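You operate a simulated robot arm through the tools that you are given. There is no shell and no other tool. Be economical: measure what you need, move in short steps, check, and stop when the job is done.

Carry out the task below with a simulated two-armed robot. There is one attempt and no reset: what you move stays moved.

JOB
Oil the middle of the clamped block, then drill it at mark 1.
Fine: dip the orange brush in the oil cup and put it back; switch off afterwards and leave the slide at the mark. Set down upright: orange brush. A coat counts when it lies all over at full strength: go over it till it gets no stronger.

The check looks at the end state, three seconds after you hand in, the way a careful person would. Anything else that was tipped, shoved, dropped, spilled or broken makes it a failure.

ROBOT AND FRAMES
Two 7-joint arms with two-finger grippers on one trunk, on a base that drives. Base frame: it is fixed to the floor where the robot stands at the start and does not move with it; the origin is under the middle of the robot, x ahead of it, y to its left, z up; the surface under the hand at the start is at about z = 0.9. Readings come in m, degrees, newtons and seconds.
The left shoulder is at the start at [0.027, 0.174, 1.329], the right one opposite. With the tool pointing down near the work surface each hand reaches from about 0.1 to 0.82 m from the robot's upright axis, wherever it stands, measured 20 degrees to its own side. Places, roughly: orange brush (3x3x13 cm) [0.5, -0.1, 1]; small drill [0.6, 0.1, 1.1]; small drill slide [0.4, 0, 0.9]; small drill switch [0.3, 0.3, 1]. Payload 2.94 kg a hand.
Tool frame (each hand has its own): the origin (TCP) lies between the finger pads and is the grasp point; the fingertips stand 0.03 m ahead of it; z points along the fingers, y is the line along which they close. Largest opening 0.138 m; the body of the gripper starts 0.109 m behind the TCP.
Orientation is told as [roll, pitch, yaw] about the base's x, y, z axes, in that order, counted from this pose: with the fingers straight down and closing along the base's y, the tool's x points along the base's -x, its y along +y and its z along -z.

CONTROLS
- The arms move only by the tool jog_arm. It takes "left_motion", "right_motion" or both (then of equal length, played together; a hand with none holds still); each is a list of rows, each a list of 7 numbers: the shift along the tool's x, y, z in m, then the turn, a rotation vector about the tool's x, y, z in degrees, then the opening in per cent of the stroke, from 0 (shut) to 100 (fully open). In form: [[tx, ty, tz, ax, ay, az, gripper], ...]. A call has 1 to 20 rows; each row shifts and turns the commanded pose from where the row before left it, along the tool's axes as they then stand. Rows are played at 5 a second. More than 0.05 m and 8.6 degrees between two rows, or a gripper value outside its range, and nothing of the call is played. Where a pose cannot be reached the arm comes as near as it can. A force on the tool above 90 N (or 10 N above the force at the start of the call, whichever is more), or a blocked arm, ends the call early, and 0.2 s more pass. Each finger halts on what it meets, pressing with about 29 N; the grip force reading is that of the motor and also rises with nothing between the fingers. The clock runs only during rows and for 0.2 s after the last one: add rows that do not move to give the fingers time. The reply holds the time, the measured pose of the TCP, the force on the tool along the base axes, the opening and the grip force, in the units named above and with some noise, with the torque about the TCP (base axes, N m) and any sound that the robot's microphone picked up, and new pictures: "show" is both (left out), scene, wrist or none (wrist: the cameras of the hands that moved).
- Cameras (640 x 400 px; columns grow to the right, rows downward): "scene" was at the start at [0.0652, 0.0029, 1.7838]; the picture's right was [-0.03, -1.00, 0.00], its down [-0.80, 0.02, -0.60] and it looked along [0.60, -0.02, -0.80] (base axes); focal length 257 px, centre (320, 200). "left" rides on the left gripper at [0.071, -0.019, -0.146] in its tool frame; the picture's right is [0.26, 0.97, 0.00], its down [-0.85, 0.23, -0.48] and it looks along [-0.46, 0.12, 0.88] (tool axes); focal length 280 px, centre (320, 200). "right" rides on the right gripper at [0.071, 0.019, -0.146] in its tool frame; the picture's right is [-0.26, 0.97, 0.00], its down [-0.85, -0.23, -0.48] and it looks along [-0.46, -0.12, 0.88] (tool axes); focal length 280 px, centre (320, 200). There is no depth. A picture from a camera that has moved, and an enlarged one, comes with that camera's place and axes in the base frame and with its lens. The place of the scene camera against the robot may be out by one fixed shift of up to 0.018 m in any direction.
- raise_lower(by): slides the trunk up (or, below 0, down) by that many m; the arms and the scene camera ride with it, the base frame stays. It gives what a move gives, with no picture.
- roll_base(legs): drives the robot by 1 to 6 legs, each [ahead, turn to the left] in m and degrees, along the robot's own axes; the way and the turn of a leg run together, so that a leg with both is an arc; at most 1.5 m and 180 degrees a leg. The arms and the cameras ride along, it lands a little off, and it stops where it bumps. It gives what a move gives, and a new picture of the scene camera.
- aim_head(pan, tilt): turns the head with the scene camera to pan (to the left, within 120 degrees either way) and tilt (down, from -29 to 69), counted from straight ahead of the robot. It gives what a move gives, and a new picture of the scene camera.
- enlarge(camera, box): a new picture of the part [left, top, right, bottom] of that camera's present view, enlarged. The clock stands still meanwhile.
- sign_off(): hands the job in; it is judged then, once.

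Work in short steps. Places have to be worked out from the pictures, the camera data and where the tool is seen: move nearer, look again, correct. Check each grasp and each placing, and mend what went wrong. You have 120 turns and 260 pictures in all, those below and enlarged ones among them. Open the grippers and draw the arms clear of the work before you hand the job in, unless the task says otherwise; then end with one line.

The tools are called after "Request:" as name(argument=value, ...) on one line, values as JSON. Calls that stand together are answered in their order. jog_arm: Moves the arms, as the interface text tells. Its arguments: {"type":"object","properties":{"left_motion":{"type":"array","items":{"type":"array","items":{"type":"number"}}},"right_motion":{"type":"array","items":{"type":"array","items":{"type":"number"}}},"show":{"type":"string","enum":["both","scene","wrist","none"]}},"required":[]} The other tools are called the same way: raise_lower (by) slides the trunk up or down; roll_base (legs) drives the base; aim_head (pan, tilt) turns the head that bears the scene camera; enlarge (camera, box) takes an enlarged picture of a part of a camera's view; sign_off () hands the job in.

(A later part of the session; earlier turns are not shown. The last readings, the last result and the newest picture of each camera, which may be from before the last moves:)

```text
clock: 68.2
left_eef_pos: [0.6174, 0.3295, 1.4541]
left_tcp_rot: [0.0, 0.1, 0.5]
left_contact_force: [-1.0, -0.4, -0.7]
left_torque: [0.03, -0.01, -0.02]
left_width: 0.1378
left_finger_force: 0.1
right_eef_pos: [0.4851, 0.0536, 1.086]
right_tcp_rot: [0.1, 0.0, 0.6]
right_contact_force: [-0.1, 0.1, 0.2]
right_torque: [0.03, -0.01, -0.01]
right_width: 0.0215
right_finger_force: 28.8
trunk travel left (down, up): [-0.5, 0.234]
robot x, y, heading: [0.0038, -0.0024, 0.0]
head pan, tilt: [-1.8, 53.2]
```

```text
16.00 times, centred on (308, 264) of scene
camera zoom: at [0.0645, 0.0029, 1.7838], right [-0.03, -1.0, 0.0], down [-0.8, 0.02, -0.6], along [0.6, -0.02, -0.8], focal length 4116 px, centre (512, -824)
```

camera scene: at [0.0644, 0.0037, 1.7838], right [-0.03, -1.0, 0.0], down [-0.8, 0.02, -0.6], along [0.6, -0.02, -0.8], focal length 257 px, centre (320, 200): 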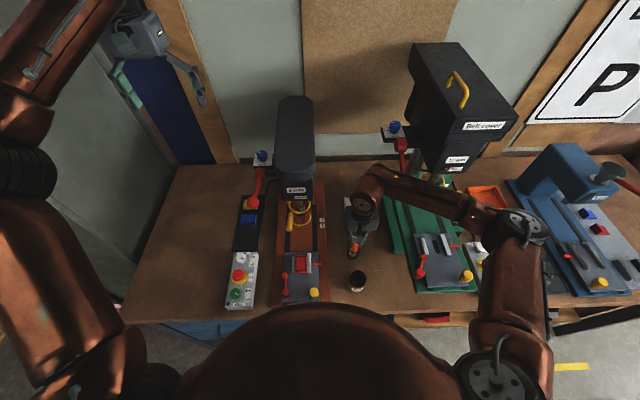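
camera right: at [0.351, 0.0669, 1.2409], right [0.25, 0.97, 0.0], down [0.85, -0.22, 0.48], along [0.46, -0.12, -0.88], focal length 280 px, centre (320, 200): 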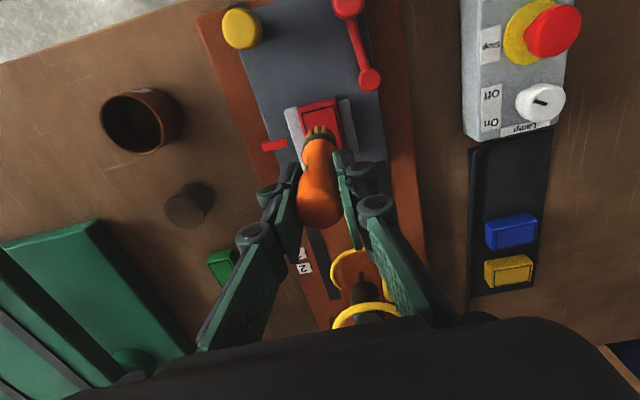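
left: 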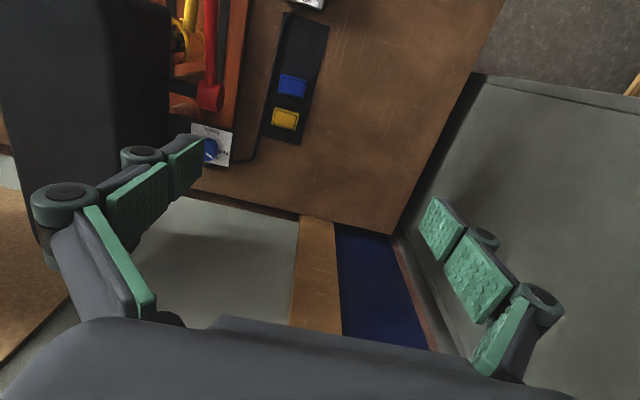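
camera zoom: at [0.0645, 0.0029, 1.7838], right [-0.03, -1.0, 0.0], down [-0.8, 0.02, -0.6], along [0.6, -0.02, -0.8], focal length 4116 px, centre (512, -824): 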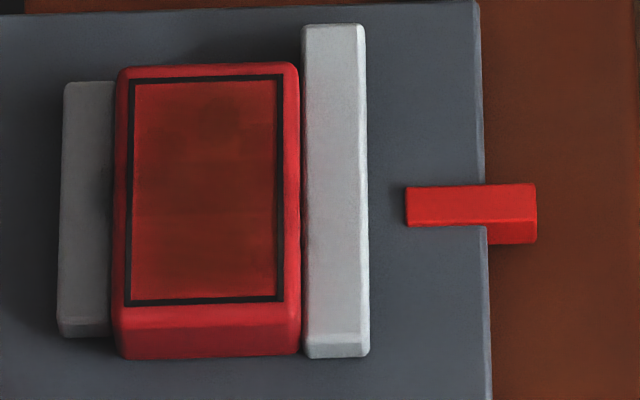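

The specks are gone (rendering noise), but ends and edges are still lighter than the middle. I run slow lanes with a slightly falling height so the pressure stays on.

Request:
jog_arm(right_motion=[[0.022, -0.005, 0, 0, 0, 0, 0], [0.022, -0.005, 0.018, 0, 0, 0, 0], [0, 0, 0.0205, 0, 0, 0, 0], [0.006, 0, 0, 0, 0, 0, 0], [0.006, 0, 0, 0, 0, 0, 0], [0.006, 0, 0, 0, 0, 0, 0], [0.006, 0, 0, 0, 0, 0, 0], [0.006, 0, 0, 0, 0, 0, 0], [0.006, 0, 0, 0, 0, 0, 0], [0.006, 0, 0, 0, 0, 0, 0], [0.006, 0, 0, 0, 0, 0, 0], [0, 0.005, 0.0005, 0, 0, 0, 0], [-0.006, 0, 0, 0, 0, 0, 0], [-0.006, 0, 0, 0, 0, 0, 0], [-0.006, 0, 0, 0, 0, 0, 0], [-0.006, 0, 0, 0, 0, 0, 0], [-0.006, 0, 0, 0, 0, 0, 0], [-0.006, 0, 0, 0, 0, 0, 0], [-0.006, 0, 0, 0, 0, 0, 0], [-0.006, 0, 0, 0, 0, 0, 0]], show="none")

Request:
jog_arm(right_motion=[[0, 0.005, 0.0005, 0, 0, 0, 0], [0.006, 0, 0, 0, 0, 0, 0], [0.006, 0, 0, 0, 0, 0, 0], [0.006, 0, 0, 0, 0, 0, 0], [0.006, 0, 0, 0, 0, 0, 0], [0.006, 0, 0, 0, 0, 0, 0], [0.006, 0, 0, 0, 0, 0, 0], [0.006, 0, 0, 0, 0, 0, 0], [0.006, 0, 0, 0, 0, 0, 0], [0, 0.005, 0.0005, 0, 0, 0, 0], [-0.006, 0, 0, 0, 0, 0, 0], [-0.006, 0, 0, 0, 0, 0, 0], [-0.006, 0, 0, 0, 0, 0, 0], [-0.006, 0, 0, 0, 0, 0, 0], [-0.006, 0, 0, 0, 0, 0, 0], [-0.006, 0, 0, 0, 0, 0, 0], [-0.006, 0, 0, 0, 0, 0, 0], [-0.006, 0, 0, 0, 0, 0, 0]], show="none")

Request:
enlarge(camera="scene", box=[290, 245, 325, 280])

Request:
jog_arm(right_motion=[[0, -0.006, -0.02, 0, 0, 0, 0], [-0.03, 0, -0.02, 0, 0, 0, 0], [-0.014, 0, 0, 0, 0, 0, 0], [0, 0, 0, 0, 0, 0, 0]], show="none")

Request:
enlarge(camera="right", box=[260, 10, 350, 110])

Request:
enlarge(camera="scene", box=[298, 254, 318, 274])

```text
clock: 72.4
left_eef_pos: [0.6172, 0.3303, 1.4539]
left_tcp_rot: [0.0, 0.0, 0.5]
left_contact_force: [0.2, 0.5, -0.3]
left_torque: [-0.01, -0.01, 0.03]
left_width: 0.1378
left_finger_force: 0.0
right_eef_pos: [0.4431, 0.0477, 1.0469]
right_tcp_rot: [0.0, 0.0, 0.6]
right_contact_force: [-3.7, 0.6, 10.4]
right_torque: [-0.04, 0.39, -0.02]
right_width: 0.022
right_finger_force: 28.3
trunk travel left (down, up): [-0.5, 0.234]
robot x, y, heading: [0.0032, -0.0023, 0.1]
head pan, tilt: [-1.8, 53.2]
```

```text
clock: 76.2
left_eef_pos: [0.6178, 0.3296, 1.4536]
left_tcp_rot: [0.0, 0.1, 0.5]
left_contact_force: [0.1, 0.3, 0.5]
left_torque: [0.01, 0.05, 0.02]
left_width: 0.1381
left_finger_force: 0.1
right_eef_pos: [0.4419, 0.0573, 1.0436]
right_tcp_rot: [0.1, -0.1, 0.4]
right_contact_force: [-3.1, -0.9, 9.8]
right_torque: [-0.05, 0.35, 0.0]
right_width: 0.0218
right_finger_force: 28.7
trunk travel left (down, up): [-0.5, 0.234]
robot x, y, heading: [0.0048, -0.0015, -0.0]
head pan, tilt: [-1.8, 53.2]
```

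```text
11.43 times, centred on (308, 262) of scene
camera zoom: at [0.064, 0.003, 1.7839], right [-0.03, -1.0, 0.0], down [-0.8, 0.02, -0.6], along [0.6, -0.02, -0.8], focal length 2940 px, centre (463, -514)
```

zoom: 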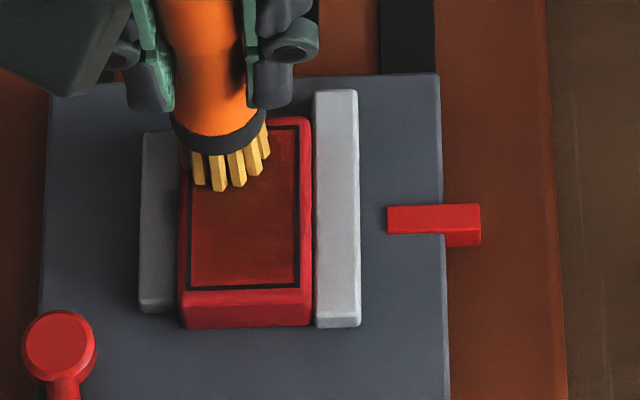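

```text
clock: 77.2
left_eef_pos: [0.6185, 0.33, 1.4535]
left_tcp_rot: [0.0, 0.0, 0.6]
left_contact_force: [0.5, -0.2, -0.1]
left_torque: [0.0, -0.01, 0.03]
left_width: 0.1379
left_finger_force: 0.0
right_eef_pos: [0.4873, 0.0519, 1.0867]
right_tcp_rot: [0.0, 0.0, 0.5]
right_contact_force: [-0.1, -0.6, -0.6]
right_torque: [0.02, 0.01, -0.01]
right_width: 0.0216
right_finger_force: 28.8
trunk travel left (down, up): [-0.5, 0.234]
robot x, y, heading: [0.0005, 0.0015, -0.2]
head pan, tilt: [-1.8, 53.2]
```

```text
4.00 times, centred on (305, 60) of right
camera zoom: at [0.417, 0.0696, 1.2332], right [0.25, 0.97, 0.0], down [0.85, -0.22, 0.48], along [0.46, -0.12, -0.88], focal length 1122 px, centre (380, 760)
```

zoom: 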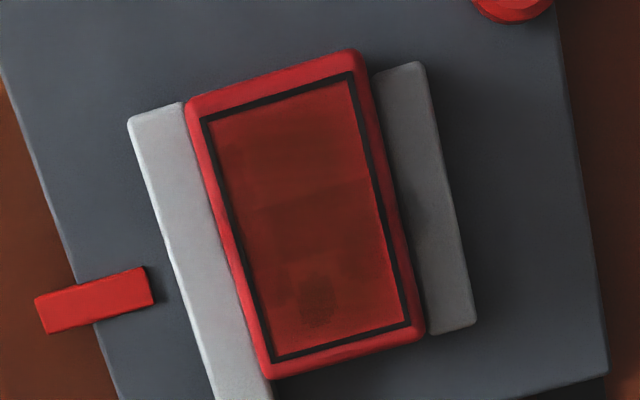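

```text
16.00 times, centred on (308, 264) of scene
camera zoom: at [0.0646, 0.0029, 1.7838], right [-0.03, -1.0, 0.0], down [-0.8, 0.02, -0.6], along [0.6, -0.02, -0.8], focal length 4116 px, centre (512, -824)
```

zoom: 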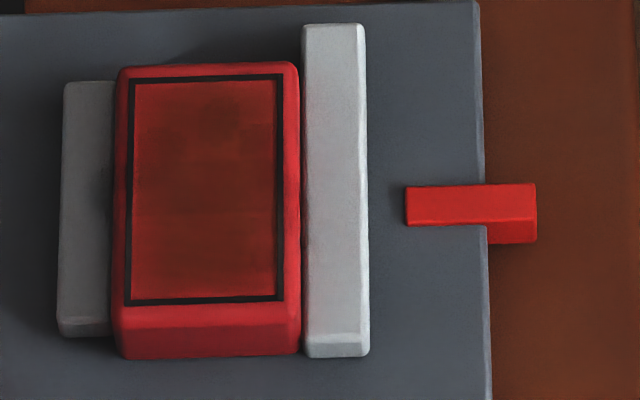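

The dark blotch may just be the hovering brush's own shadow or reflection. I move the hand well away and look again.

Request:
jog_arm(right_motion=[[0, 0, -0.035, 0, 0, 0, 0], [0.001, -0.038, 0, 0, 0, 0, 0], [0.001, -0.038, 0, 0, 0, 0, 0], [0.001, -0.038, 0, 0, 0, 0, 0], [0.001, -0.038, 0, 0, 0, 0, 0], [0.001, -0.038, 0, 0, 0, 0, 0], [0, 0, 0, 0, 0, 0, 0]], show="none")

Request:
enlarge(camera="scene", box=[298, 254, 318, 274])

Request:
enlarge(camera="scene", box=[325, 190, 395, 300])

```text
clock: 78.8
left_eef_pos: [0.6184, 0.3306, 1.4518]
left_tcp_rot: [-0.1, -0.1, 0.6]
left_contact_force: [-0.2, 0.2, 0.3]
left_torque: [-0.04, 0.0, 0.0]
left_width: 0.1381
left_finger_force: 0.0
right_eef_pos: [0.4842, -0.1364, 1.1208]
right_tcp_rot: [0.0, 0.0, 0.4]
right_contact_force: [0.6, 0.6, 0.1]
right_torque: [-0.01, 0.0, 0.02]
right_width: 0.0217
right_finger_force: 29.3
trunk travel left (down, up): [-0.5, 0.234]
robot x, y, heading: [-0.0035, -0.0032, 0.0]
head pan, tilt: [-1.8, 53.2]
```

```text
16.00 times, centred on (308, 264) of scene
camera zoom: at [0.0651, 0.0038, 1.7838], right [-0.03, -1.0, 0.0], down [-0.8, 0.02, -0.6], along [0.6, -0.02, -0.8], focal length 4116 px, centre (512, -824)
```

zoom: 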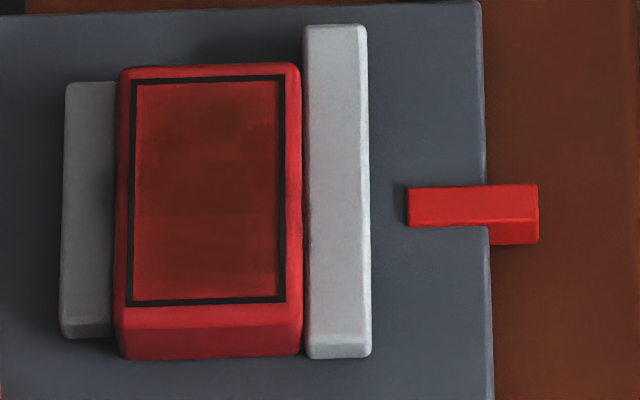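

```text
3.64 times, centred on (360, 245) of scene
camera zoom: at [0.0651, 0.0038, 1.7838], right [-0.03, -1.0, 0.0], down [-0.8, 0.02, -0.6], along [0.6, -0.02, -0.8], focal length 936 px, centre (174, 36)
```

zoom: 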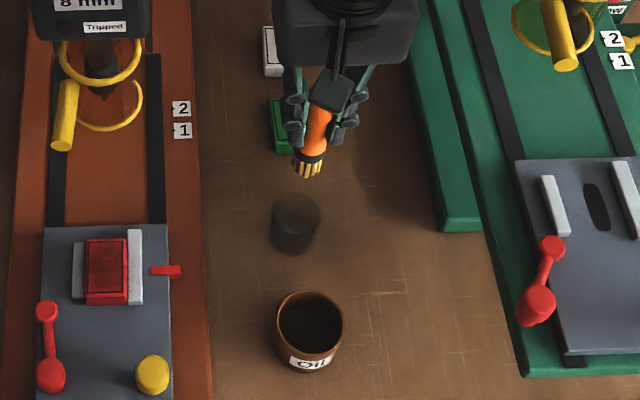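

Real patches do show: middle and a few spots are dark, near and far ends lighter. I dip once more and then work on the ends slowly.

Request:
jog_arm(right_motion=[[0.039, 0, 0, 0, 0, 0, 0], [0.039, 0, 0, 0, 0, 0, 0], [0.039, -0.001, 0, 0, 0, 0, 0], [0, 0, 0.035, 0, 0, 0, 0], [0, 0, 0.04, 0, 0, 0, 0], [0, 0, 0.039, 0, 0, 0, 0], [0, 0, 0, 0, 0, 0, 0], [0, 0, 0, 0, 0, 0, 0], [0, 0, 0, 0, 0, 0, 0], [0, 0, 0, 0, 0, 0, 0], [0, 0, -0.04, 0, 0, 0, 0], [0, 0, -0.025, 0, 0, 0, 0], [0, 0, 0, 0, 0, 0, 0], [0, 0, 0, 0, 0, 0, 0], [0, 0, -0.025, 0, 0, 0, 0], [0, 0, -0.03, 0, 0, 0, 0], [0, 0, 0, 0, 0, 0, 0]], show="none")

Request:
jog_arm(right_motion=[[-0.008, 0.0366, 0, 0, 0, 0, 0], [-0.008, 0.0366, 0, 0, 0, 0, 0], [-0.008, 0.0366, 0, 0, 0, 0, 0], [-0.006, 0.0366, 0, 0, 0, 0, 0], [0, 0.0366, 0, 0, 0, 0, 0], [0, 0, 0.035, 0, 0, 0, 0], [0, 0, 0.035, 0, 0, 0, 0], [0, 0, 0, 0, 0, 0, 0]], show="none")

Request:
enlarge(camera="scene", box=[290, 245, 325, 280])

```text
clock: 82.4
left_eef_pos: [0.6192, 0.3297, 1.4519]
left_tcp_rot: [0.1, 0.0, 0.6]
left_contact_force: [-0.3, 0.0, -1.1]
left_torque: [0.02, 0.02, -0.03]
left_width: 0.1379
left_finger_force: 0.1
right_eef_pos: [0.3663, -0.1415, 1.127]
right_tcp_rot: [0.0, 0.0, 0.6]
right_contact_force: [-0.2, -0.4, -1.4]
right_torque: [0.0, 0.01, -0.04]
right_width: 0.0218
right_finger_force: 28.5
trunk travel left (down, up): [-0.5, 0.234]
robot x, y, heading: [-0.0004, 0.0002, 0.2]
head pan, tilt: [-1.8, 53.2]
```

```text
clock: 84.2
left_eef_pos: [0.6185, 0.3287, 1.4524]
left_tcp_rot: [0.1, 0.0, 0.6]
left_contact_force: [-0.1, -0.8, 1.1]
left_torque: [0.01, -0.04, -0.05]
left_width: 0.1379
left_finger_force: 0.0
right_eef_pos: [0.3948, 0.0459, 1.0534]
right_tcp_rot: [0.0, 0.0, 0.6]
right_contact_force: [0.3, 1.0, -1.0]
right_torque: [0.02, 0.01, 0.0]
right_width: 0.0218
right_finger_force: 28.9
trunk travel left (down, up): [-0.5, 0.234]
robot x, y, heading: [-0.002, -0.0014, -0.1]
head pan, tilt: [-1.8, 53.2]
```

```text
11.43 times, centred on (308, 262) of scene
camera zoom: at [0.065, 0.0034, 1.7838], right [-0.03, -1.0, 0.0], down [-0.8, 0.02, -0.6], along [0.6, -0.02, -0.8], focal length 2940 px, centre (463, -514)
```

zoom: 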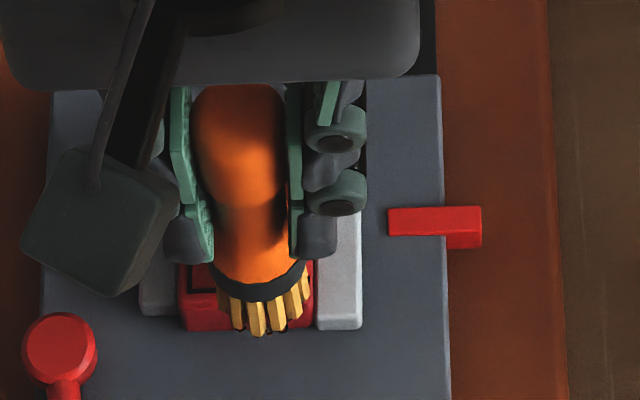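

The bristles swing fore and aft in the grip with x strokes, so I'll stroke sideways (y) and step along x. First I go to x 0.405 and touch down.

Request:
jog_arm(right_motion=[[-0.01, 0.0, 0.004, 0, 0, 0, 0], [0, 0, 0.003, 0, 0, 0, 0], [0, 0, 0.0015, 0, 0, 0, 0], [0, 0, 0, 0, 0, 0, 0]], show="none")

Request:
jog_arm(right_motion=[[0, 0, 0.0015, 0, 0, 0, 0], [0, 0, 0, 0, 0, 0, 0]], show="none")

Request:
enlarge(camera="scene", box=[290, 245, 325, 280])

Request:
enlarge(camera="right", box=[260, 70, 380, 190])

```text
clock: 85.2
left_eef_pos: [0.6193, 0.3306, 1.4529]
left_tcp_rot: [0.0, 0.0, 0.6]
left_contact_force: [-0.3, -0.4, 0.7]
left_torque: [-0.02, 0.03, 0.01]
left_width: 0.138
left_finger_force: 0.0
right_eef_pos: [0.4045, 0.0429, 1.0465]
right_tcp_rot: [0.0, -0.1, 0.5]
right_contact_force: [0.0, 0.4, -1.4]
right_torque: [-0.04, -0.03, -0.05]
right_width: 0.0218
right_finger_force: 28.7
trunk travel left (down, up): [-0.5, 0.234]
robot x, y, heading: [-0.0003, 0.0025, -0.1]
head pan, tilt: [-1.8, 53.2]
```

```text
clock: 85.8
left_eef_pos: [0.6178, 0.3297, 1.4528]
left_tcp_rot: [-0.1, 0.0, 0.5]
left_contact_force: [0.7, -0.4, 0.1]
left_torque: [0.0, 0.0, 0.02]
left_width: 0.1383
left_finger_force: 0.1
right_eef_pos: [0.4048, 0.044, 1.0464]
right_tcp_rot: [0.0, 0.1, 0.5]
right_contact_force: [-0.1, 0.6, 0.2]
right_torque: [0.04, 0.02, 0.0]
right_width: 0.0217
right_finger_force: 29.1
trunk travel left (down, up): [-0.5, 0.234]
robot x, y, heading: [-0.0, -0.002, -0.2]
head pan, tilt: [-1.8, 53.2]
```

```text
11.43 times, centred on (308, 262) of scene
camera zoom: at [0.0652, 0.0031, 1.7838], right [-0.03, -1.0, 0.0], down [-0.8, 0.02, -0.6], along [0.6, -0.02, -0.8], focal length 2940 px, centre (463, -514)
```

zoom: 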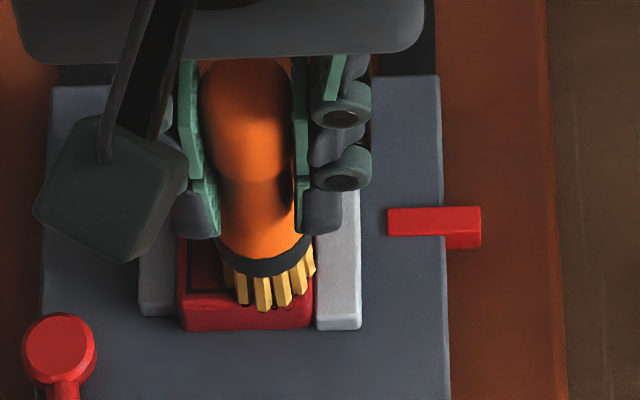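

```text
3.33 times, centred on (320, 130) of right
camera zoom: at [0.3345, 0.0619, 1.1928], right [0.25, 0.97, 0.0], down [0.85, -0.22, 0.48], along [0.46, -0.12, -0.88], focal length 935 px, centre (320, 433)
```

zoom: 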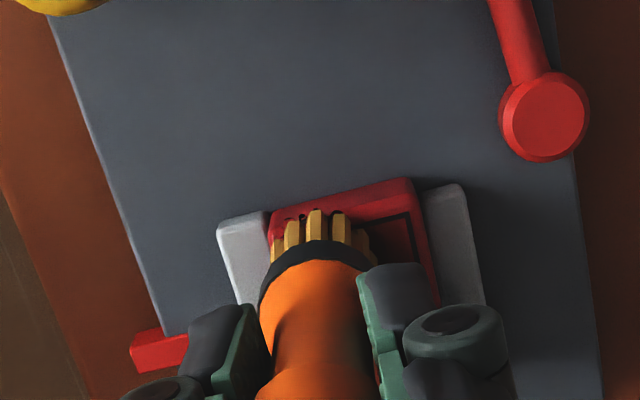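

Bristles now sit nearly under the TCP; the frame's middle is at about TCP [0.429, 0.0515]. I move to x 0.411, y 0.0475 and find contact.

Request:
jog_arm(right_motion=[[-0.006, 0.0035, 0.0, 0, 0, 0, 0], [0, 0, 0.0015, 0, 0, 0, 0], [0, 0, 0, 0, 0, 0, 0]], show="none")

Request:
jog_arm(right_motion=[[0, 0, 0.0015, 0, 0, 0, 0], [0, 0, 0, 0, 0, 0, 0]], show="none")

```text
clock: 86.6
left_eef_pos: [0.6186, 0.3294, 1.4518]
left_tcp_rot: [0.0, 0.0, 0.6]
left_contact_force: [0.0, -0.3, 0.8]
left_torque: [0.01, 0.02, -0.02]
left_width: 0.1379
left_finger_force: 0.1
right_eef_pos: [0.4117, 0.0481, 1.0455]
right_tcp_rot: [0.0, 0.1, 0.5]
right_contact_force: [1.3, -1.1, 4.7]
right_torque: [-0.01, -0.02, 0.02]
right_width: 0.0215
right_finger_force: 28.9
trunk travel left (down, up): [-0.5, 0.234]
robot x, y, heading: [0.0006, -0.0037, -0.0]
head pan, tilt: [-1.8, 53.2]
```

```text
clock: 87.2
left_eef_pos: [0.6166, 0.3292, 1.4535]
left_tcp_rot: [0.1, 0.0, 0.6]
left_contact_force: [0.0, -0.6, 0.6]
left_torque: [-0.01, -0.03, 0.0]
left_width: 0.1379
left_finger_force: 0.0
right_eef_pos: [0.4101, 0.0489, 1.0448]
right_tcp_rot: [0.0, -0.1, 0.4]
right_contact_force: [0.9, 0.4, 19.1]
right_torque: [0.01, -0.02, 0.0]
right_width: 0.0217
right_finger_force: 29.5
trunk travel left (down, up): [-0.5, 0.234]
robot x, y, heading: [0.0017, -0.0034, 0.2]
head pan, tilt: [-1.8, 53.2]
```

Good contact (19 N). Now side strokes stepping ahead by 4.5 mm.

Request:
jog_arm(right_motion=[[0, 0.004, 0, 0, 0, 0, 0], [0, 0.004, 0, 0, 0, 0, 0], [-0.0045, 0, 0, 0, 0, 0, 0], [0, -0.004, 0, 0, 0, 0, 0], [0, -0.004, 0, 0, 0, 0, 0], [-0.0045, 0, 0.0002, 0, 0, 0, 0], [0, 0.004, 0, 0, 0, 0, 0], [0, 0.004, 0, 0, 0, 0, 0], [-0.0045, 0, 0, 0, 0, 0, 0], [0, -0.004, 0, 0, 0, 0, 0], [0, -0.004, 0, 0, 0, 0, 0], [-0.0045, 0, 0.0002, 0, 0, 0, 0], [0, 0.004, 0, 0, 0, 0, 0], [0, 0.004, 0, 0, 0, 0, 0], [-0.0045, 0, 0, 0, 0, 0, 0], [0, -0.004, 0, 0, 0, 0, 0], [0, -0.004, 0, 0, 0, 0, 0], [-0.0045, 0, 0.0002, 0, 0, 0, 0]], show="none")

Request:
jog_arm(right_motion=[[0, 0.004, 0, 0, 0, 0, 0], [0, 0.004, 0, 0, 0, 0, 0], [-0.004, 0, 0, 0, 0, 0, 0], [0, -0.004, 0, 0, 0, 0, 0], [0, -0.004, 0, 0, 0, 0, 0], [-0.004, 0, 0.0002, 0, 0, 0, 0], [0, 0.004, 0, 0, 0, 0, 0], [0, 0.004, 0, 0, 0, 0, 0], [-0.004, 0, 0, 0, 0, 0, 0], [0, -0.004, 0, 0, 0, 0, 0], [0, -0.004, 0, 0, 0, 0, 0]], show="none")

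Request:
enlarge(camera="scene", box=[290, 245, 325, 280])

Request:
jog_arm(right_motion=[[0, 0, -0.03, 0, 0, 0, 0], [0, 0, -0.04, 0, 0, 0, 0], [0, -0.04, 0, 0, 0, 0, 0], [0, -0.04, 0, 0, 0, 0, 0], [0, -0.04, 0, 0, 0, 0, 0], [0, -0.04, 0, 0, 0, 0, 0], [0, 0, 0, 0, 0, 0, 0]], show="none")

Request:
enlarge(camera="scene", box=[298, 254, 318, 274])

```text
clock: 91.0
left_eef_pos: [0.6182, 0.329, 1.4536]
left_tcp_rot: [0.0, 0.0, 0.5]
left_contact_force: [-0.1, 0.2, 0.6]
left_torque: [-0.01, -0.04, -0.01]
left_width: 0.138
left_finger_force: 0.1
right_eef_pos: [0.4367, 0.0482, 1.042]
right_tcp_rot: [0.0, 0.0, 0.6]
right_contact_force: [-3.5, 0.2, 8.2]
right_torque: [-0.03, 0.25, 0.02]
right_width: 0.0215
right_finger_force: 29.3
trunk travel left (down, up): [-0.5, 0.234]
robot x, y, heading: [-0.0002, -0.0061, 0.3]
head pan, tilt: [-1.8, 53.2]
```

```text
clock: 93.4
left_eef_pos: [0.6138, 0.3319, 1.4553]
left_tcp_rot: [-0.1, -0.2, 0.5]
left_contact_force: [0.0, 0.6, 0.6]
left_torque: [0.04, 0.0, -0.01]
left_width: 0.1381
left_finger_force: 0.1
right_eef_pos: [0.447, 0.0507, 1.0435]
right_tcp_rot: [-0.1, -0.1, 0.7]
right_contact_force: [2.8, -0.6, -0.7]
right_torque: [0.1, 0.24, -0.03]
right_width: 0.0216
right_finger_force: 28.8
trunk travel left (down, up): [-0.5, 0.234]
robot x, y, heading: [0.0004, 0.0011, 0.0]
head pan, tilt: [-1.8, 53.2]
```

```text
11.43 times, centred on (308, 262) of scene
camera zoom: at [0.0595, 0.005, 1.7841], right [-0.03, -1.0, 0.0], down [-0.8, 0.02, -0.6], along [0.6, -0.02, -0.8], focal length 2940 px, centre (463, -514)
```

zoom: 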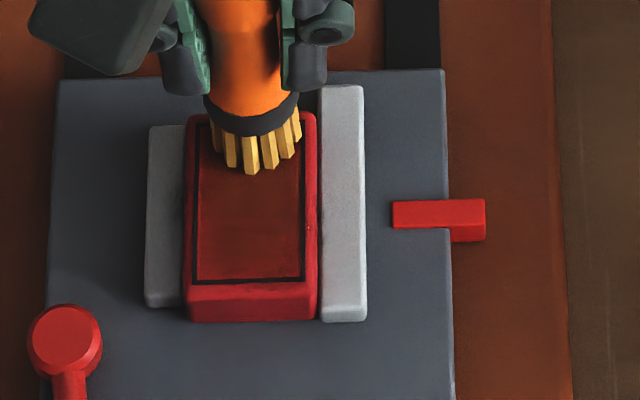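

```text
clock: 95.0
left_eef_pos: [0.6188, 0.3312, 1.4519]
left_tcp_rot: [-0.2, 0.0, 0.6]
left_contact_force: [0.4, 0.8, -0.9]
left_torque: [-0.03, 0.02, -0.02]
left_width: 0.138
left_finger_force: 0.1
right_eef_pos: [0.4519, -0.1123, 1.1106]
right_tcp_rot: [0.1, 0.0, 0.5]
right_contact_force: [0.5, -0.1, 0.2]
right_torque: [0.0, -0.01, -0.01]
right_width: 0.0214
right_finger_force: 29.9
trunk travel left (down, up): [-0.5, 0.234]
robot x, y, heading: [-0.0023, 0.001, -0.5]
head pan, tilt: [-1.8, 53.2]
```

```text
16.00 times, centred on (308, 264) of scene
camera zoom: at [0.0654, 0.0049, 1.7838], right [-0.03, -1.0, 0.0], down [-0.8, 0.02, -0.6], along [0.6, -0.02, -0.8], focal length 4116 px, centre (512, -824)
```

zoom: 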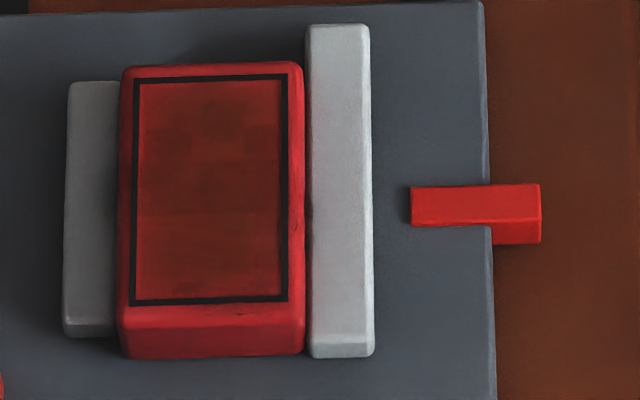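

Much more even now. I take a tighter zoom for comparison.

Request:
enlarge(camera="scene", box=[300, 257, 314, 271])

```text
16.00 times, centred on (307, 264) of scene
camera zoom: at [0.0654, 0.0049, 1.7838], right [-0.03, -1.0, 0.0], down [-0.8, 0.02, -0.6], along [0.6, -0.02, -0.8], focal length 4116 px, centre (528, -824)
```

zoom: 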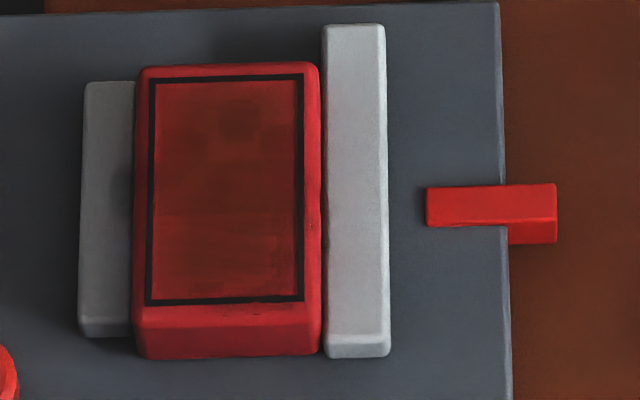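

I use the wrist camera from behind and aside for a clearer look at the coat.

Request:
jog_arm(right_motion=[[0.04, 0.02, -0.01, 0, 0, 0, 0], [0.04, 0.02, -0.01, 0, 0, 0, 0], [0.04, 0.02, 0, 0, 0, 0, 0], [0, 0.03, 0, 0, 0, 0, 0], [0, 0, 0, 0, 0, 0, 0]], show="wrist")

```text
clock: 96.2
left_eef_pos: [0.618, 0.3278, 1.4528]
left_tcp_rot: [0.0, 0.0, 0.6]
left_contact_force: [-1.2, -0.7, 0.6]
left_torque: [0.03, -0.03, 0.0]
left_width: 0.1379
left_finger_force: 0.0
right_eef_pos: [0.3313, -0.0254, 1.1321]
right_tcp_rot: [0.0, 0.0, 0.5]
right_contact_force: [0.3, -1.0, -0.4]
right_torque: [0.03, -0.01, 0.02]
right_width: 0.0216
right_finger_force: 29.2
trunk travel left (down, up): [-0.5, 0.234]
robot x, y, heading: [0.0007, -0.0011, -0.1]
head pan, tilt: [-1.8, 53.2]
camera right: at [0.2609, -0.0079, 1.2791], right [0.25, 0.97, 0.0], down [0.85, -0.22, 0.48], along [0.46, -0.12, -0.88], focal length 280 px, centre (320, 200)
```

right: 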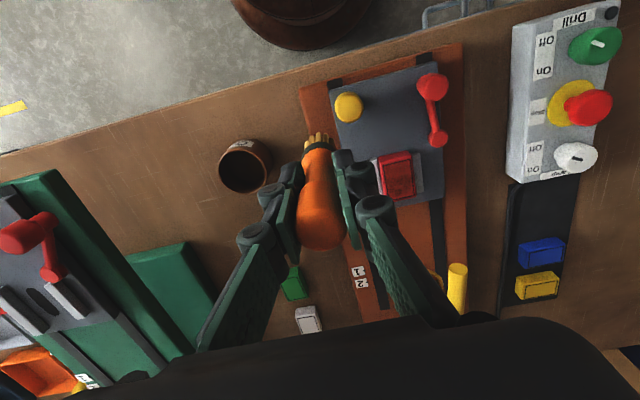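

Request:
enlarge(camera="right", box=[375, 150, 425, 200])

```text
8.00 times, centred on (400, 175) of right
camera zoom: at [0.2609, -0.0079, 1.2791], right [0.25, 0.97, 0.0], down [0.85, -0.22, 0.48], along [0.46, -0.12, -0.88], focal length 2243 px, centre (-320, 400)
```

zoom: 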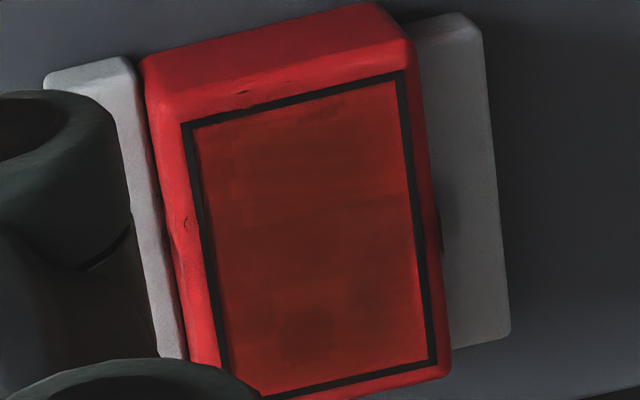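

Edges are still a bit lighter than the middle. I dip again and do a wider raster of side strokes, all in sequence.

Request:
jog_arm(right_motion=[[-0.0117, -0.0375, 0, 0, 0, 0, 0], [-0.0117, -0.0375, 0, 0, 0, 0, 0], [-0.0117, -0.0375, 0, 0, 0, 0, 0], [0, 0, 0.044, 0, 0, 0, 0], [0, 0, 0.042, 0, 0, 0, 0], [0, 0, 0.04, 0, 0, 0, 0], [0, 0, 0, 0, 0, 0, 0], [0, 0, 0, 0, 0, 0, 0], [0, 0, 0, 0, 0, 0, 0], [0, 0, -0.04, 0, 0, 0, 0], [0, 0, -0.025, 0, 0, 0, 0], [0, 0, 0, 0, 0, 0, 0], [0, 0, 0, 0, 0, 0, 0], [0, 0, -0.03, 0, 0, 0, 0], [0, 0, -0.03, 0, 0, 0, 0], [0, 0, 0, 0, 0, 0, 0]], show="none")

Request:
jog_arm(right_motion=[[-0.009, 0.0362, 0, 0, 0, 0, 0], [-0.009, 0.0362, 0, 0, 0, 0, 0], [-0.009, 0.0362, 0, 0, 0, 0, 0], [-0.009, 0.0362, 0, 0, 0, 0, 0], [-0.006, 0.0362, 0, 0, 0, 0, 0], [0, 0, 0.035, 0, 0, 0, 0], [0, 0, 0.035, 0, 0, 0, 0], [0, 0, 0.008, 0, 0, 0, 0], [0, 0, 0, 0, 0, 0, 0]], show="none")

Request:
enlarge(camera="scene", box=[290, 245, 325, 280])

```text
clock: 99.6
left_eef_pos: [0.6193, 0.3281, 1.4534]
left_tcp_rot: [0.0, 0.0, 0.6]
left_contact_force: [-0.9, 0.2, 0.0]
left_torque: [0.0, -0.02, -0.02]
left_width: 0.138
left_finger_force: 0.0
right_eef_pos: [0.3668, -0.1359, 1.13]
right_tcp_rot: [0.1, 0.1, 0.5]
right_contact_force: [0.0, -0.6, -0.9]
right_torque: [0.0, 0.04, 0.0]
right_width: 0.0214
right_finger_force: 29.1
trunk travel left (down, up): [-0.5, 0.234]
robot x, y, heading: [0.0001, -0.0014, 0.2]
head pan, tilt: [-1.8, 53.2]
```

```text
clock: 101.6
left_eef_pos: [0.6188, 0.3297, 1.4533]
left_tcp_rot: [0.0, 0.0, 0.6]
left_contact_force: [-0.1, -0.1, 0.4]
left_torque: [0.01, 0.0, -0.01]
left_width: 0.138
left_finger_force: 0.1
right_eef_pos: [0.4072, 0.0463, 1.055]
right_tcp_rot: [0.1, 0.1, 0.5]
right_contact_force: [0.2, 0.3, -0.1]
right_torque: [-0.03, 0.04, 0.0]
right_width: 0.0216
right_finger_force: 28.6
trunk travel left (down, up): [-0.5, 0.234]
robot x, y, heading: [-0.0012, -0.0039, -0.3]
head pan, tilt: [-1.8, 53.2]
```

```text
11.43 times, centred on (308, 262) of scene
camera zoom: at [0.0653, 0.0026, 1.7838], right [-0.03, -1.0, 0.0], down [-0.8, 0.02, -0.6], along [0.6, -0.02, -0.8], focal length 2940 px, centre (463, -514)
```

zoom: 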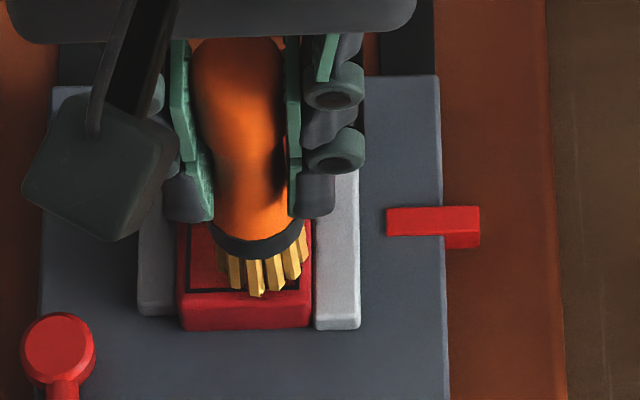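

Good place. Press down to the former contact height and check the force.

Request:
jog_arm(right_motion=[[0, 0, 0.007, 0, 0, 0, 0], [0, 0, 0.003, 0, 0, 0, 0], [0, 0, 0.001, 0, 0, 0, 0], [0, 0, 0, 0, 0, 0, 0]], show="none")

```text
clock: 102.6
left_eef_pos: [0.6187, 0.3294, 1.4529]
left_tcp_rot: [0.0, 0.0, 0.7]
left_contact_force: [1.1, -0.1, 0.2]
left_torque: [-0.01, -0.03, 0.02]
left_width: 0.1381
left_finger_force: 0.1
right_eef_pos: [0.4065, 0.0456, 1.0413]
right_tcp_rot: [0.0, 0.0, 0.5]
right_contact_force: [0.4, 0.2, 0.5]
right_torque: [-0.01, -0.01, -0.02]
right_width: 0.0217
right_finger_force: 28.7
trunk travel left (down, up): [-0.5, 0.234]
robot x, y, heading: [-0.005, -0.0032, 0.0]
head pan, tilt: [-1.8, 53.2]
```

Just touching; add 1.2 mm and raster with 12 mm wide side strokes from near to far.

Request:
jog_arm(right_motion=[[0, 0, 0.0015, 0, 0, 0, 0], [0, 0.006, 0, 0, 0, 0, 0], [0, 0.006, 0, 0, 0, 0, 0], [-0.0045, 0, 0, 0, 0, 0, 0], [0, -0.006, 0, 0, 0, 0, 0], [0, -0.006, 0, 0, 0, 0, 0], [-0.0045, 0, 0.0002, 0, 0, 0, 0], [0, 0.006, 0, 0, 0, 0, 0], [0, 0.006, 0, 0, 0, 0, 0], [-0.0045, 0, 0, 0, 0, 0, 0], [0, -0.006, 0, 0, 0, 0, 0], [0, -0.006, 0, 0, 0, 0, 0], [-0.0045, 0, 0.0002, 0, 0, 0, 0], [0, 0.006, 0, 0, 0, 0, 0], [0, 0.006, 0, 0, 0, 0, 0], [-0.0045, 0, 0, 0, 0, 0, 0], [0, -0.006, 0, 0, 0, 0, 0], [0, -0.006, 0, 0, 0, 0, 0]], show="none")

Request:
jog_arm(right_motion=[[-0.0045, 0, 0.0003, 0, 0, 0, 0], [0, 0.006, 0, 0, 0, 0, 0], [0, 0.006, 0, 0, 0, 0, 0], [-0.0045, 0, 0, 0, 0, 0, 0], [0, -0.006, 0, 0, 0, 0, 0], [0, -0.006, 0, 0, 0, 0, 0], [-0.0045, 0, 0.0003, 0, 0, 0, 0], [0, 0.006, 0, 0, 0, 0, 0], [0, 0.006, 0, 0, 0, 0, 0], [-0.0045, 0, 0, 0, 0, 0, 0], [0, -0.006, 0, 0, 0, 0, 0], [0, -0.006, 0, 0, 0, 0, 0], [-0.003, 0, 0, 0, 0, 0, 0], [0, 0.006, 0, 0, 0, 0, 0], [0, 0.006, 0, 0, 0, 0, 0], [0, 0, 0, 0, 0, 0, 0]], show="none")

Request:
jog_arm(right_motion=[[0.003, 0, 0, 0, 0, 0, 0], [0, -0.006, 0, 0, 0, 0, 0], [0, -0.006, 0, 0, 0, 0, 0], [0.0045, 0, 0.0003, 0, 0, 0, 0], [0, 0.006, 0, 0, 0, 0, 0], [0, 0.006, 0, 0, 0, 0, 0], [0.0045, 0, 0, 0, 0, 0, 0], [0, -0.006, 0, 0, 0, 0, 0], [0, -0.006, 0, 0, 0, 0, 0], [0.0045, 0, 0.0003, 0, 0, 0, 0], [0, 0.006, 0, 0, 0, 0, 0], [0, 0.006, 0, 0, 0, 0, 0], [0.0045, 0, 0, 0, 0, 0, 0], [0, -0.006, 0, 0, 0, 0, 0], [0, -0.006, 0, 0, 0, 0, 0], [0.0045, 0, 0.0003, 0, 0, 0, 0], [0, 0.006, 0, 0, 0, 0, 0], [0, 0.006, 0, 0, 0, 0, 0], [0, 0, 0, 0, 0, 0, 0]], show="none")

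Request:
jog_arm(right_motion=[[0.0045, 0, 0, 0, 0, 0, 0], [0, -0.006, 0, 0, 0, 0, 0], [0, -0.006, 0, 0, 0, 0, 0], [0.0045, 0, 0.0003, 0, 0, 0, 0], [0, 0.006, 0, 0, 0, 0, 0], [0, 0.006, 0, 0, 0, 0, 0], [0.0045, 0, 0, 0, 0, 0, 0], [0, -0.006, 0, 0, 0, 0, 0], [0, -0.006, 0, 0, 0, 0, 0], [0.0045, 0, 0.0003, 0, 0, 0, 0], [0, 0.006, 0, 0, 0, 0, 0], [0, 0.006, 0, 0, 0, 0, 0], [0, 0, 0, 0, 0, 0, 0]], show="none")

Request:
enlarge(camera="scene", box=[290, 245, 325, 280])

```text
clock: 106.4
left_eef_pos: [0.6187, 0.3301, 1.4528]
left_tcp_rot: [0.0, -0.1, 0.6]
left_contact_force: [0.3, 0.1, 0.6]
left_torque: [0.05, -0.02, 0.0]
left_width: 0.1379
left_finger_force: 0.1
right_eef_pos: [0.4279, 0.0462, 1.0401]
right_tcp_rot: [0.0, 0.1, 0.5]
right_contact_force: [-0.8, 0.6, 0.2]
right_torque: [0.03, 0.01, 0.02]
right_width: 0.0215
right_finger_force: 29.0
trunk travel left (down, up): [-0.5, 0.234]
robot x, y, heading: [0.0022, -0.0067, -0.2]
head pan, tilt: [-1.8, 53.2]
```

```text
clock: 109.8
left_eef_pos: [0.612, 0.3254, 1.4571]
left_tcp_rot: [0.2, -0.3, 0.7]
left_contact_force: [0.1, 0.2, 0.3]
left_torque: [-0.01, 0.02, 0.03]
left_width: 0.138
left_finger_force: 0.0
right_eef_pos: [0.4466, 0.0551, 1.0435]
right_tcp_rot: [0.3, -0.3, 0.6]
right_contact_force: [1.0, 0.2, -1.0]
right_torque: [0.01, -0.03, 0.02]
right_width: 0.0212
right_finger_force: 29.3
trunk travel left (down, up): [-0.5, 0.234]
robot x, y, heading: [0.0009, 0.0004, 0.2]
head pan, tilt: [-1.8, 53.2]
```

```text
clock: 113.8
left_eef_pos: [0.618, 0.3287, 1.4531]
left_tcp_rot: [0.0, 0.1, 0.6]
left_contact_force: [-0.1, -0.4, 1.0]
left_torque: [0.05, -0.02, -0.01]
left_width: 0.1382
left_finger_force: 0.0
right_eef_pos: [0.4243, 0.058, 1.0403]
right_tcp_rot: [0.1, 0.0, 0.6]
right_contact_force: [-1.4, -5.3, 16.0]
right_torque: [-0.34, -0.08, -0.05]
right_width: 0.0214
right_finger_force: 28.8
trunk travel left (down, up): [-0.5, 0.234]
robot x, y, heading: [-0.0008, 0.0018, 0.1]
head pan, tilt: [-1.8, 53.2]
```

```text
clock: 116.6
left_eef_pos: [0.6179, 0.3277, 1.4546]
left_tcp_rot: [0.0, 0.0, 0.5]
left_contact_force: [-0.4, -0.3, -0.3]
left_torque: [0.04, 0.0, 0.05]
left_width: 0.1377
left_finger_force: 0.1
right_eef_pos: [0.4053, 0.0568, 1.0387]
right_tcp_rot: [0.1, -0.1, 0.5]
right_contact_force: [0.0, -3.4, 12.5]
right_torque: [-0.25, 0.0, 0.01]
right_width: 0.0211
right_finger_force: 29.0
trunk travel left (down, up): [-0.5, 0.234]
robot x, y, heading: [0.0022, -0.0012, 0.1]
head pan, tilt: [-1.8, 53.2]
```

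```text
11.43 times, centred on (308, 262) of scene
camera zoom: at [0.0641, 0.0018, 1.7838], right [-0.03, -1.0, 0.0], down [-0.8, 0.03, -0.6], along [0.6, -0.02, -0.8], focal length 2940 px, centre (463, -514)
```

zoom: 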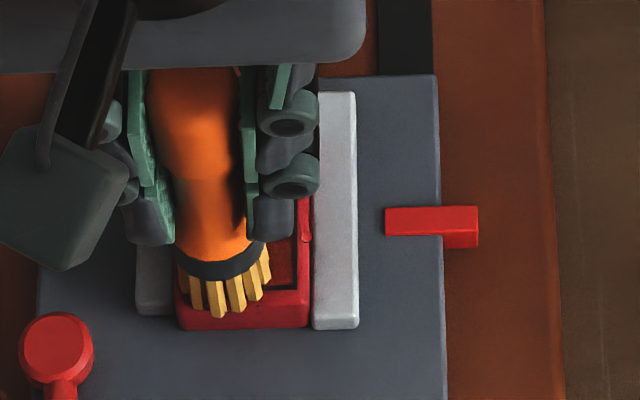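

Now lift and look from the same view pose as before.

Request:
jog_arm(right_motion=[[0, 0, -0.03, 0, 0, 0, 0], [0, 0, -0.045, 0, 0, 0, 0], [0.03, -0.035, -0.015, 0, 0, 0, 0], [0.03, -0.035, 0, 0, 0, 0, 0], [0.014, -0.012, 0, 0, 0, 0, 0], [0, 0, 0, 0, 0, 0, 0]], show="none")

Request:
enlarge(camera="right", box=[375, 150, 425, 200])

Request:
enlarge(camera="scene", box=[300, 257, 314, 271])

```text
clock: 118.0
left_eef_pos: [0.6181, 0.3284, 1.4526]
left_tcp_rot: [0.0, -0.1, 0.6]
left_contact_force: [0.4, 0.2, 0.5]
left_torque: [0.03, 0.01, -0.04]
left_width: 0.1383
left_finger_force: 0.1
right_eef_pos: [0.3322, -0.0251, 1.128]
right_tcp_rot: [0.0, 0.0, 0.5]
right_contact_force: [0.1, -0.5, 0.1]
right_torque: [0.0, -0.01, -0.03]
right_width: 0.0211
right_finger_force: 28.8
trunk travel left (down, up): [-0.5, 0.234]
robot x, y, heading: [0.0037, -0.0064, 0.0]
head pan, tilt: [-1.8, 53.2]
```

```text
8.00 times, centred on (400, 175) of right
camera zoom: at [0.2626, -0.0075, 1.275], right [0.25, 0.97, 0.0], down [0.85, -0.22, 0.48], along [0.46, -0.12, -0.88], focal length 2243 px, centre (-320, 400)
```

zoom: 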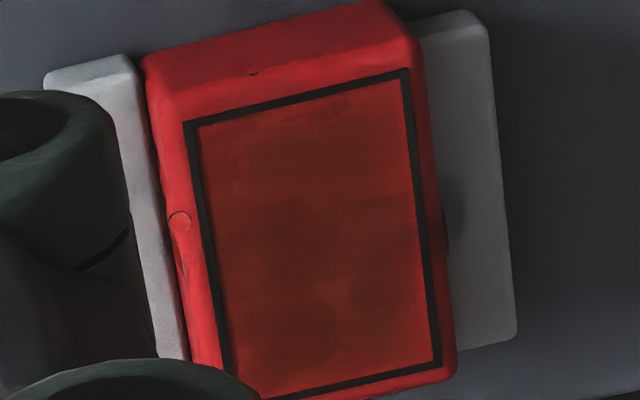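

```text
16.00 times, centred on (307, 264) of scene
camera zoom: at [0.0653, 0.0024, 1.7838], right [-0.03, -1.0, 0.0], down [-0.8, 0.02, -0.6], along [0.6, -0.02, -0.8], focal length 4116 px, centre (528, -824)
```

zoom: 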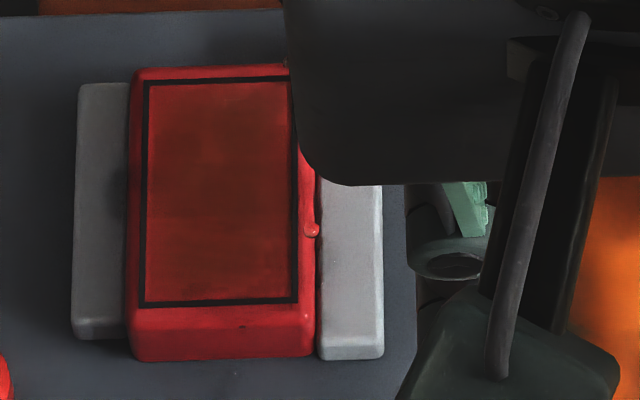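

The coat is nearly even; only a thin rim is a bit lighter, and a tiny bead sits at the right edge. One pass along the rim, without new oil.

Request:
jog_arm(right_motion=[[-0.03, 0.035, 0.015, 0, 0, 0, 0], [-0.03, 0.035, 0, 0, 0, 0, 0], [-0.014, 0.015, 0, 0, 0, 0, 0], [0, 0, 0.035, 0, 0, 0, 0], [0, 0, 0.03, 0, 0, 0, 0], [0, 0, 0.0095, 0, 0, 0, 0], [0, 0, 0, 0, 0, 0, 0]], show="none")

Request:
jog_arm(right_motion=[[0, -0.004, 0, 0, 0, 0, 0], [0, -0.004, 0, 0, 0, 0, 0], [0, -0.004, 0, 0, 0, 0, 0], [0, -0.004, 0, 0, 0, 0, 0], [0, 0.004, 0.0003, 0, 0, 0, 0], [0, 0.004, 0, 0, 0, 0, 0], [0, 0.004, 0, 0, 0, 0, 0], [0, 0.004, 0, 0, 0, 0, 0], [-0.0055, 0, 0.0003, 0, 0, 0, 0], [-0.0055, 0, 0, 0, 0, 0, 0], [-0.0055, 0, 0, 0, 0, 0, 0], [-0.0055, 0, 0, 0, 0, 0, 0], [-0.0055, 0, 0, 0, 0, 0, 0], [-0.0055, 0, 0, 0, 0, 0, 0], [-0.0055, 0, 0, 0, 0, 0, 0], [0, 0, 0, 0, 0, 0, 0]], show="none")

Request:
jog_arm(right_motion=[[0, -0.004, 0.0003, 0, 0, 0, 0], [0, -0.004, 0, 0, 0, 0, 0], [0, -0.004, 0, 0, 0, 0, 0], [0, -0.004, 0, 0, 0, 0, 0], [0, 0.004, 0.0003, 0, 0, 0, 0], [0, 0.004, 0, 0, 0, 0, 0], [0, 0.004, 0, 0, 0, 0, 0], [0, -0.004, 0, 0, 0, 0, 0], [0, -0.004, 0, 0, 0, 0, 0], [0, -0.004, 0, 0, 0, 0, 0], [0.0055, 0, 0.0003, 0, 0, 0, 0], [0.0055, 0, 0, 0, 0, 0, 0], [0.0055, 0, 0, 0, 0, 0, 0], [0.0055, 0, 0, 0, 0, 0, 0], [0.0055, 0, 0, 0, 0, 0, 0], [0.0055, 0, 0, 0, 0, 0, 0], [0.0055, 0, 0, 0, 0, 0, 0], [0, 0.004, 0, 0, 0, 0, 0], [0, 0, 0, 0, 0, 0, 0]], show="none")

Request:
jog_arm(right_motion=[[0, 0, -0.03, 0, 0, 0, 0], [0, 0, -0.045, 0, 0, 0, 0], [0.03, -0.03, -0.015, 0, 0, 0, 0], [0.03, -0.03, 0, 0, 0, 0, 0], [0.014, -0.011, 0, 0, 0, 0, 0], [0, 0, 0, 0, 0, 0, 0]], show="none")

Request:
enlarge(camera="right", box=[375, 150, 425, 200])

```text
clock: 119.6
left_eef_pos: [0.6177, 0.3291, 1.4529]
left_tcp_rot: [0.0, 0.0, 0.6]
left_contact_force: [0.2, 0.1, 0.8]
left_torque: [-0.01, 0.0, 0.01]
left_width: 0.1379
left_finger_force: 0.1
right_eef_pos: [0.4074, 0.0615, 1.0382]
right_tcp_rot: [0.1, -0.1, 0.6]
right_contact_force: [0.6, -2.0, 11.1]
right_torque: [-0.18, -0.11, 0.02]
right_width: 0.0211
right_finger_force: 29.6
trunk travel left (down, up): [-0.5, 0.234]
robot x, y, heading: [-0.0006, -0.0021, -0.1]
head pan, tilt: [-1.8, 53.2]
```

```text
clock: 123.0
left_eef_pos: [0.6152, 0.329, 1.4538]
left_tcp_rot: [0.0, -0.1, 0.5]
left_contact_force: [0.0, -0.2, -0.2]
left_torque: [-0.02, 0.0, 0.0]
left_width: 0.1377
left_finger_force: 0.0
right_eef_pos: [0.4426, 0.0609, 1.0373]
right_tcp_rot: [-0.1, 0.1, 0.7]
right_contact_force: [-0.6, -0.7, 1.9]
right_torque: [-0.02, -0.02, -0.03]
right_width: 0.0212
right_finger_force: 29.5
trunk travel left (down, up): [-0.5, 0.234]
robot x, y, heading: [0.0004, -0.002, -0.0]
head pan, tilt: [-1.8, 53.2]
```

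```text
clock: 127.0
left_eef_pos: [0.6171, 0.3283, 1.4541]
left_tcp_rot: [0.0, 0.0, 0.6]
left_contact_force: [0.3, 0.1, -0.3]
left_torque: [-0.01, 0.05, -0.04]
left_width: 0.1381
left_finger_force: 0.1
right_eef_pos: [0.4056, 0.0485, 1.0362]
right_tcp_rot: [0.0, 0.0, 0.4]
right_contact_force: [0.2, -5.6, 16.6]
right_torque: [-0.38, -0.03, -0.02]
right_width: 0.0216
right_finger_force: 29.3
trunk travel left (down, up): [-0.5, 0.234]
robot x, y, heading: [-0.0009, -0.0017, -0.3]
head pan, tilt: [-1.8, 53.2]
```

```text
clock: 128.4
left_eef_pos: [0.6184, 0.3297, 1.4525]
left_tcp_rot: [0.0, -0.1, 0.6]
left_contact_force: [-0.8, 0.8, 0.2]
left_torque: [0.01, 0.02, -0.04]
left_width: 0.1377
left_finger_force: 0.0
right_eef_pos: [0.333, -0.0248, 1.1279]
right_tcp_rot: [0.1, 0.0, 0.5]
right_contact_force: [0.0, -0.6, -0.2]
right_torque: [0.02, 0.01, -0.01]
right_width: 0.0215
right_finger_force: 29.3
trunk travel left (down, up): [-0.5, 0.234]
robot x, y, heading: [-0.0012, -0.0046, -0.1]
head pan, tilt: [-1.8, 53.2]
```

```text
8.00 times, centred on (400, 175) of right
camera zoom: at [0.2623, -0.0054, 1.2746], right [0.25, 0.97, 0.0], down [0.85, -0.22, 0.48], along [0.46, -0.12, -0.88], focal length 2243 px, centre (-320, 400)
```

zoom: 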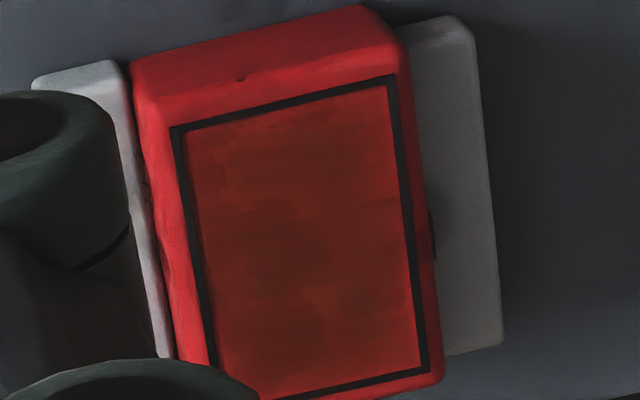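

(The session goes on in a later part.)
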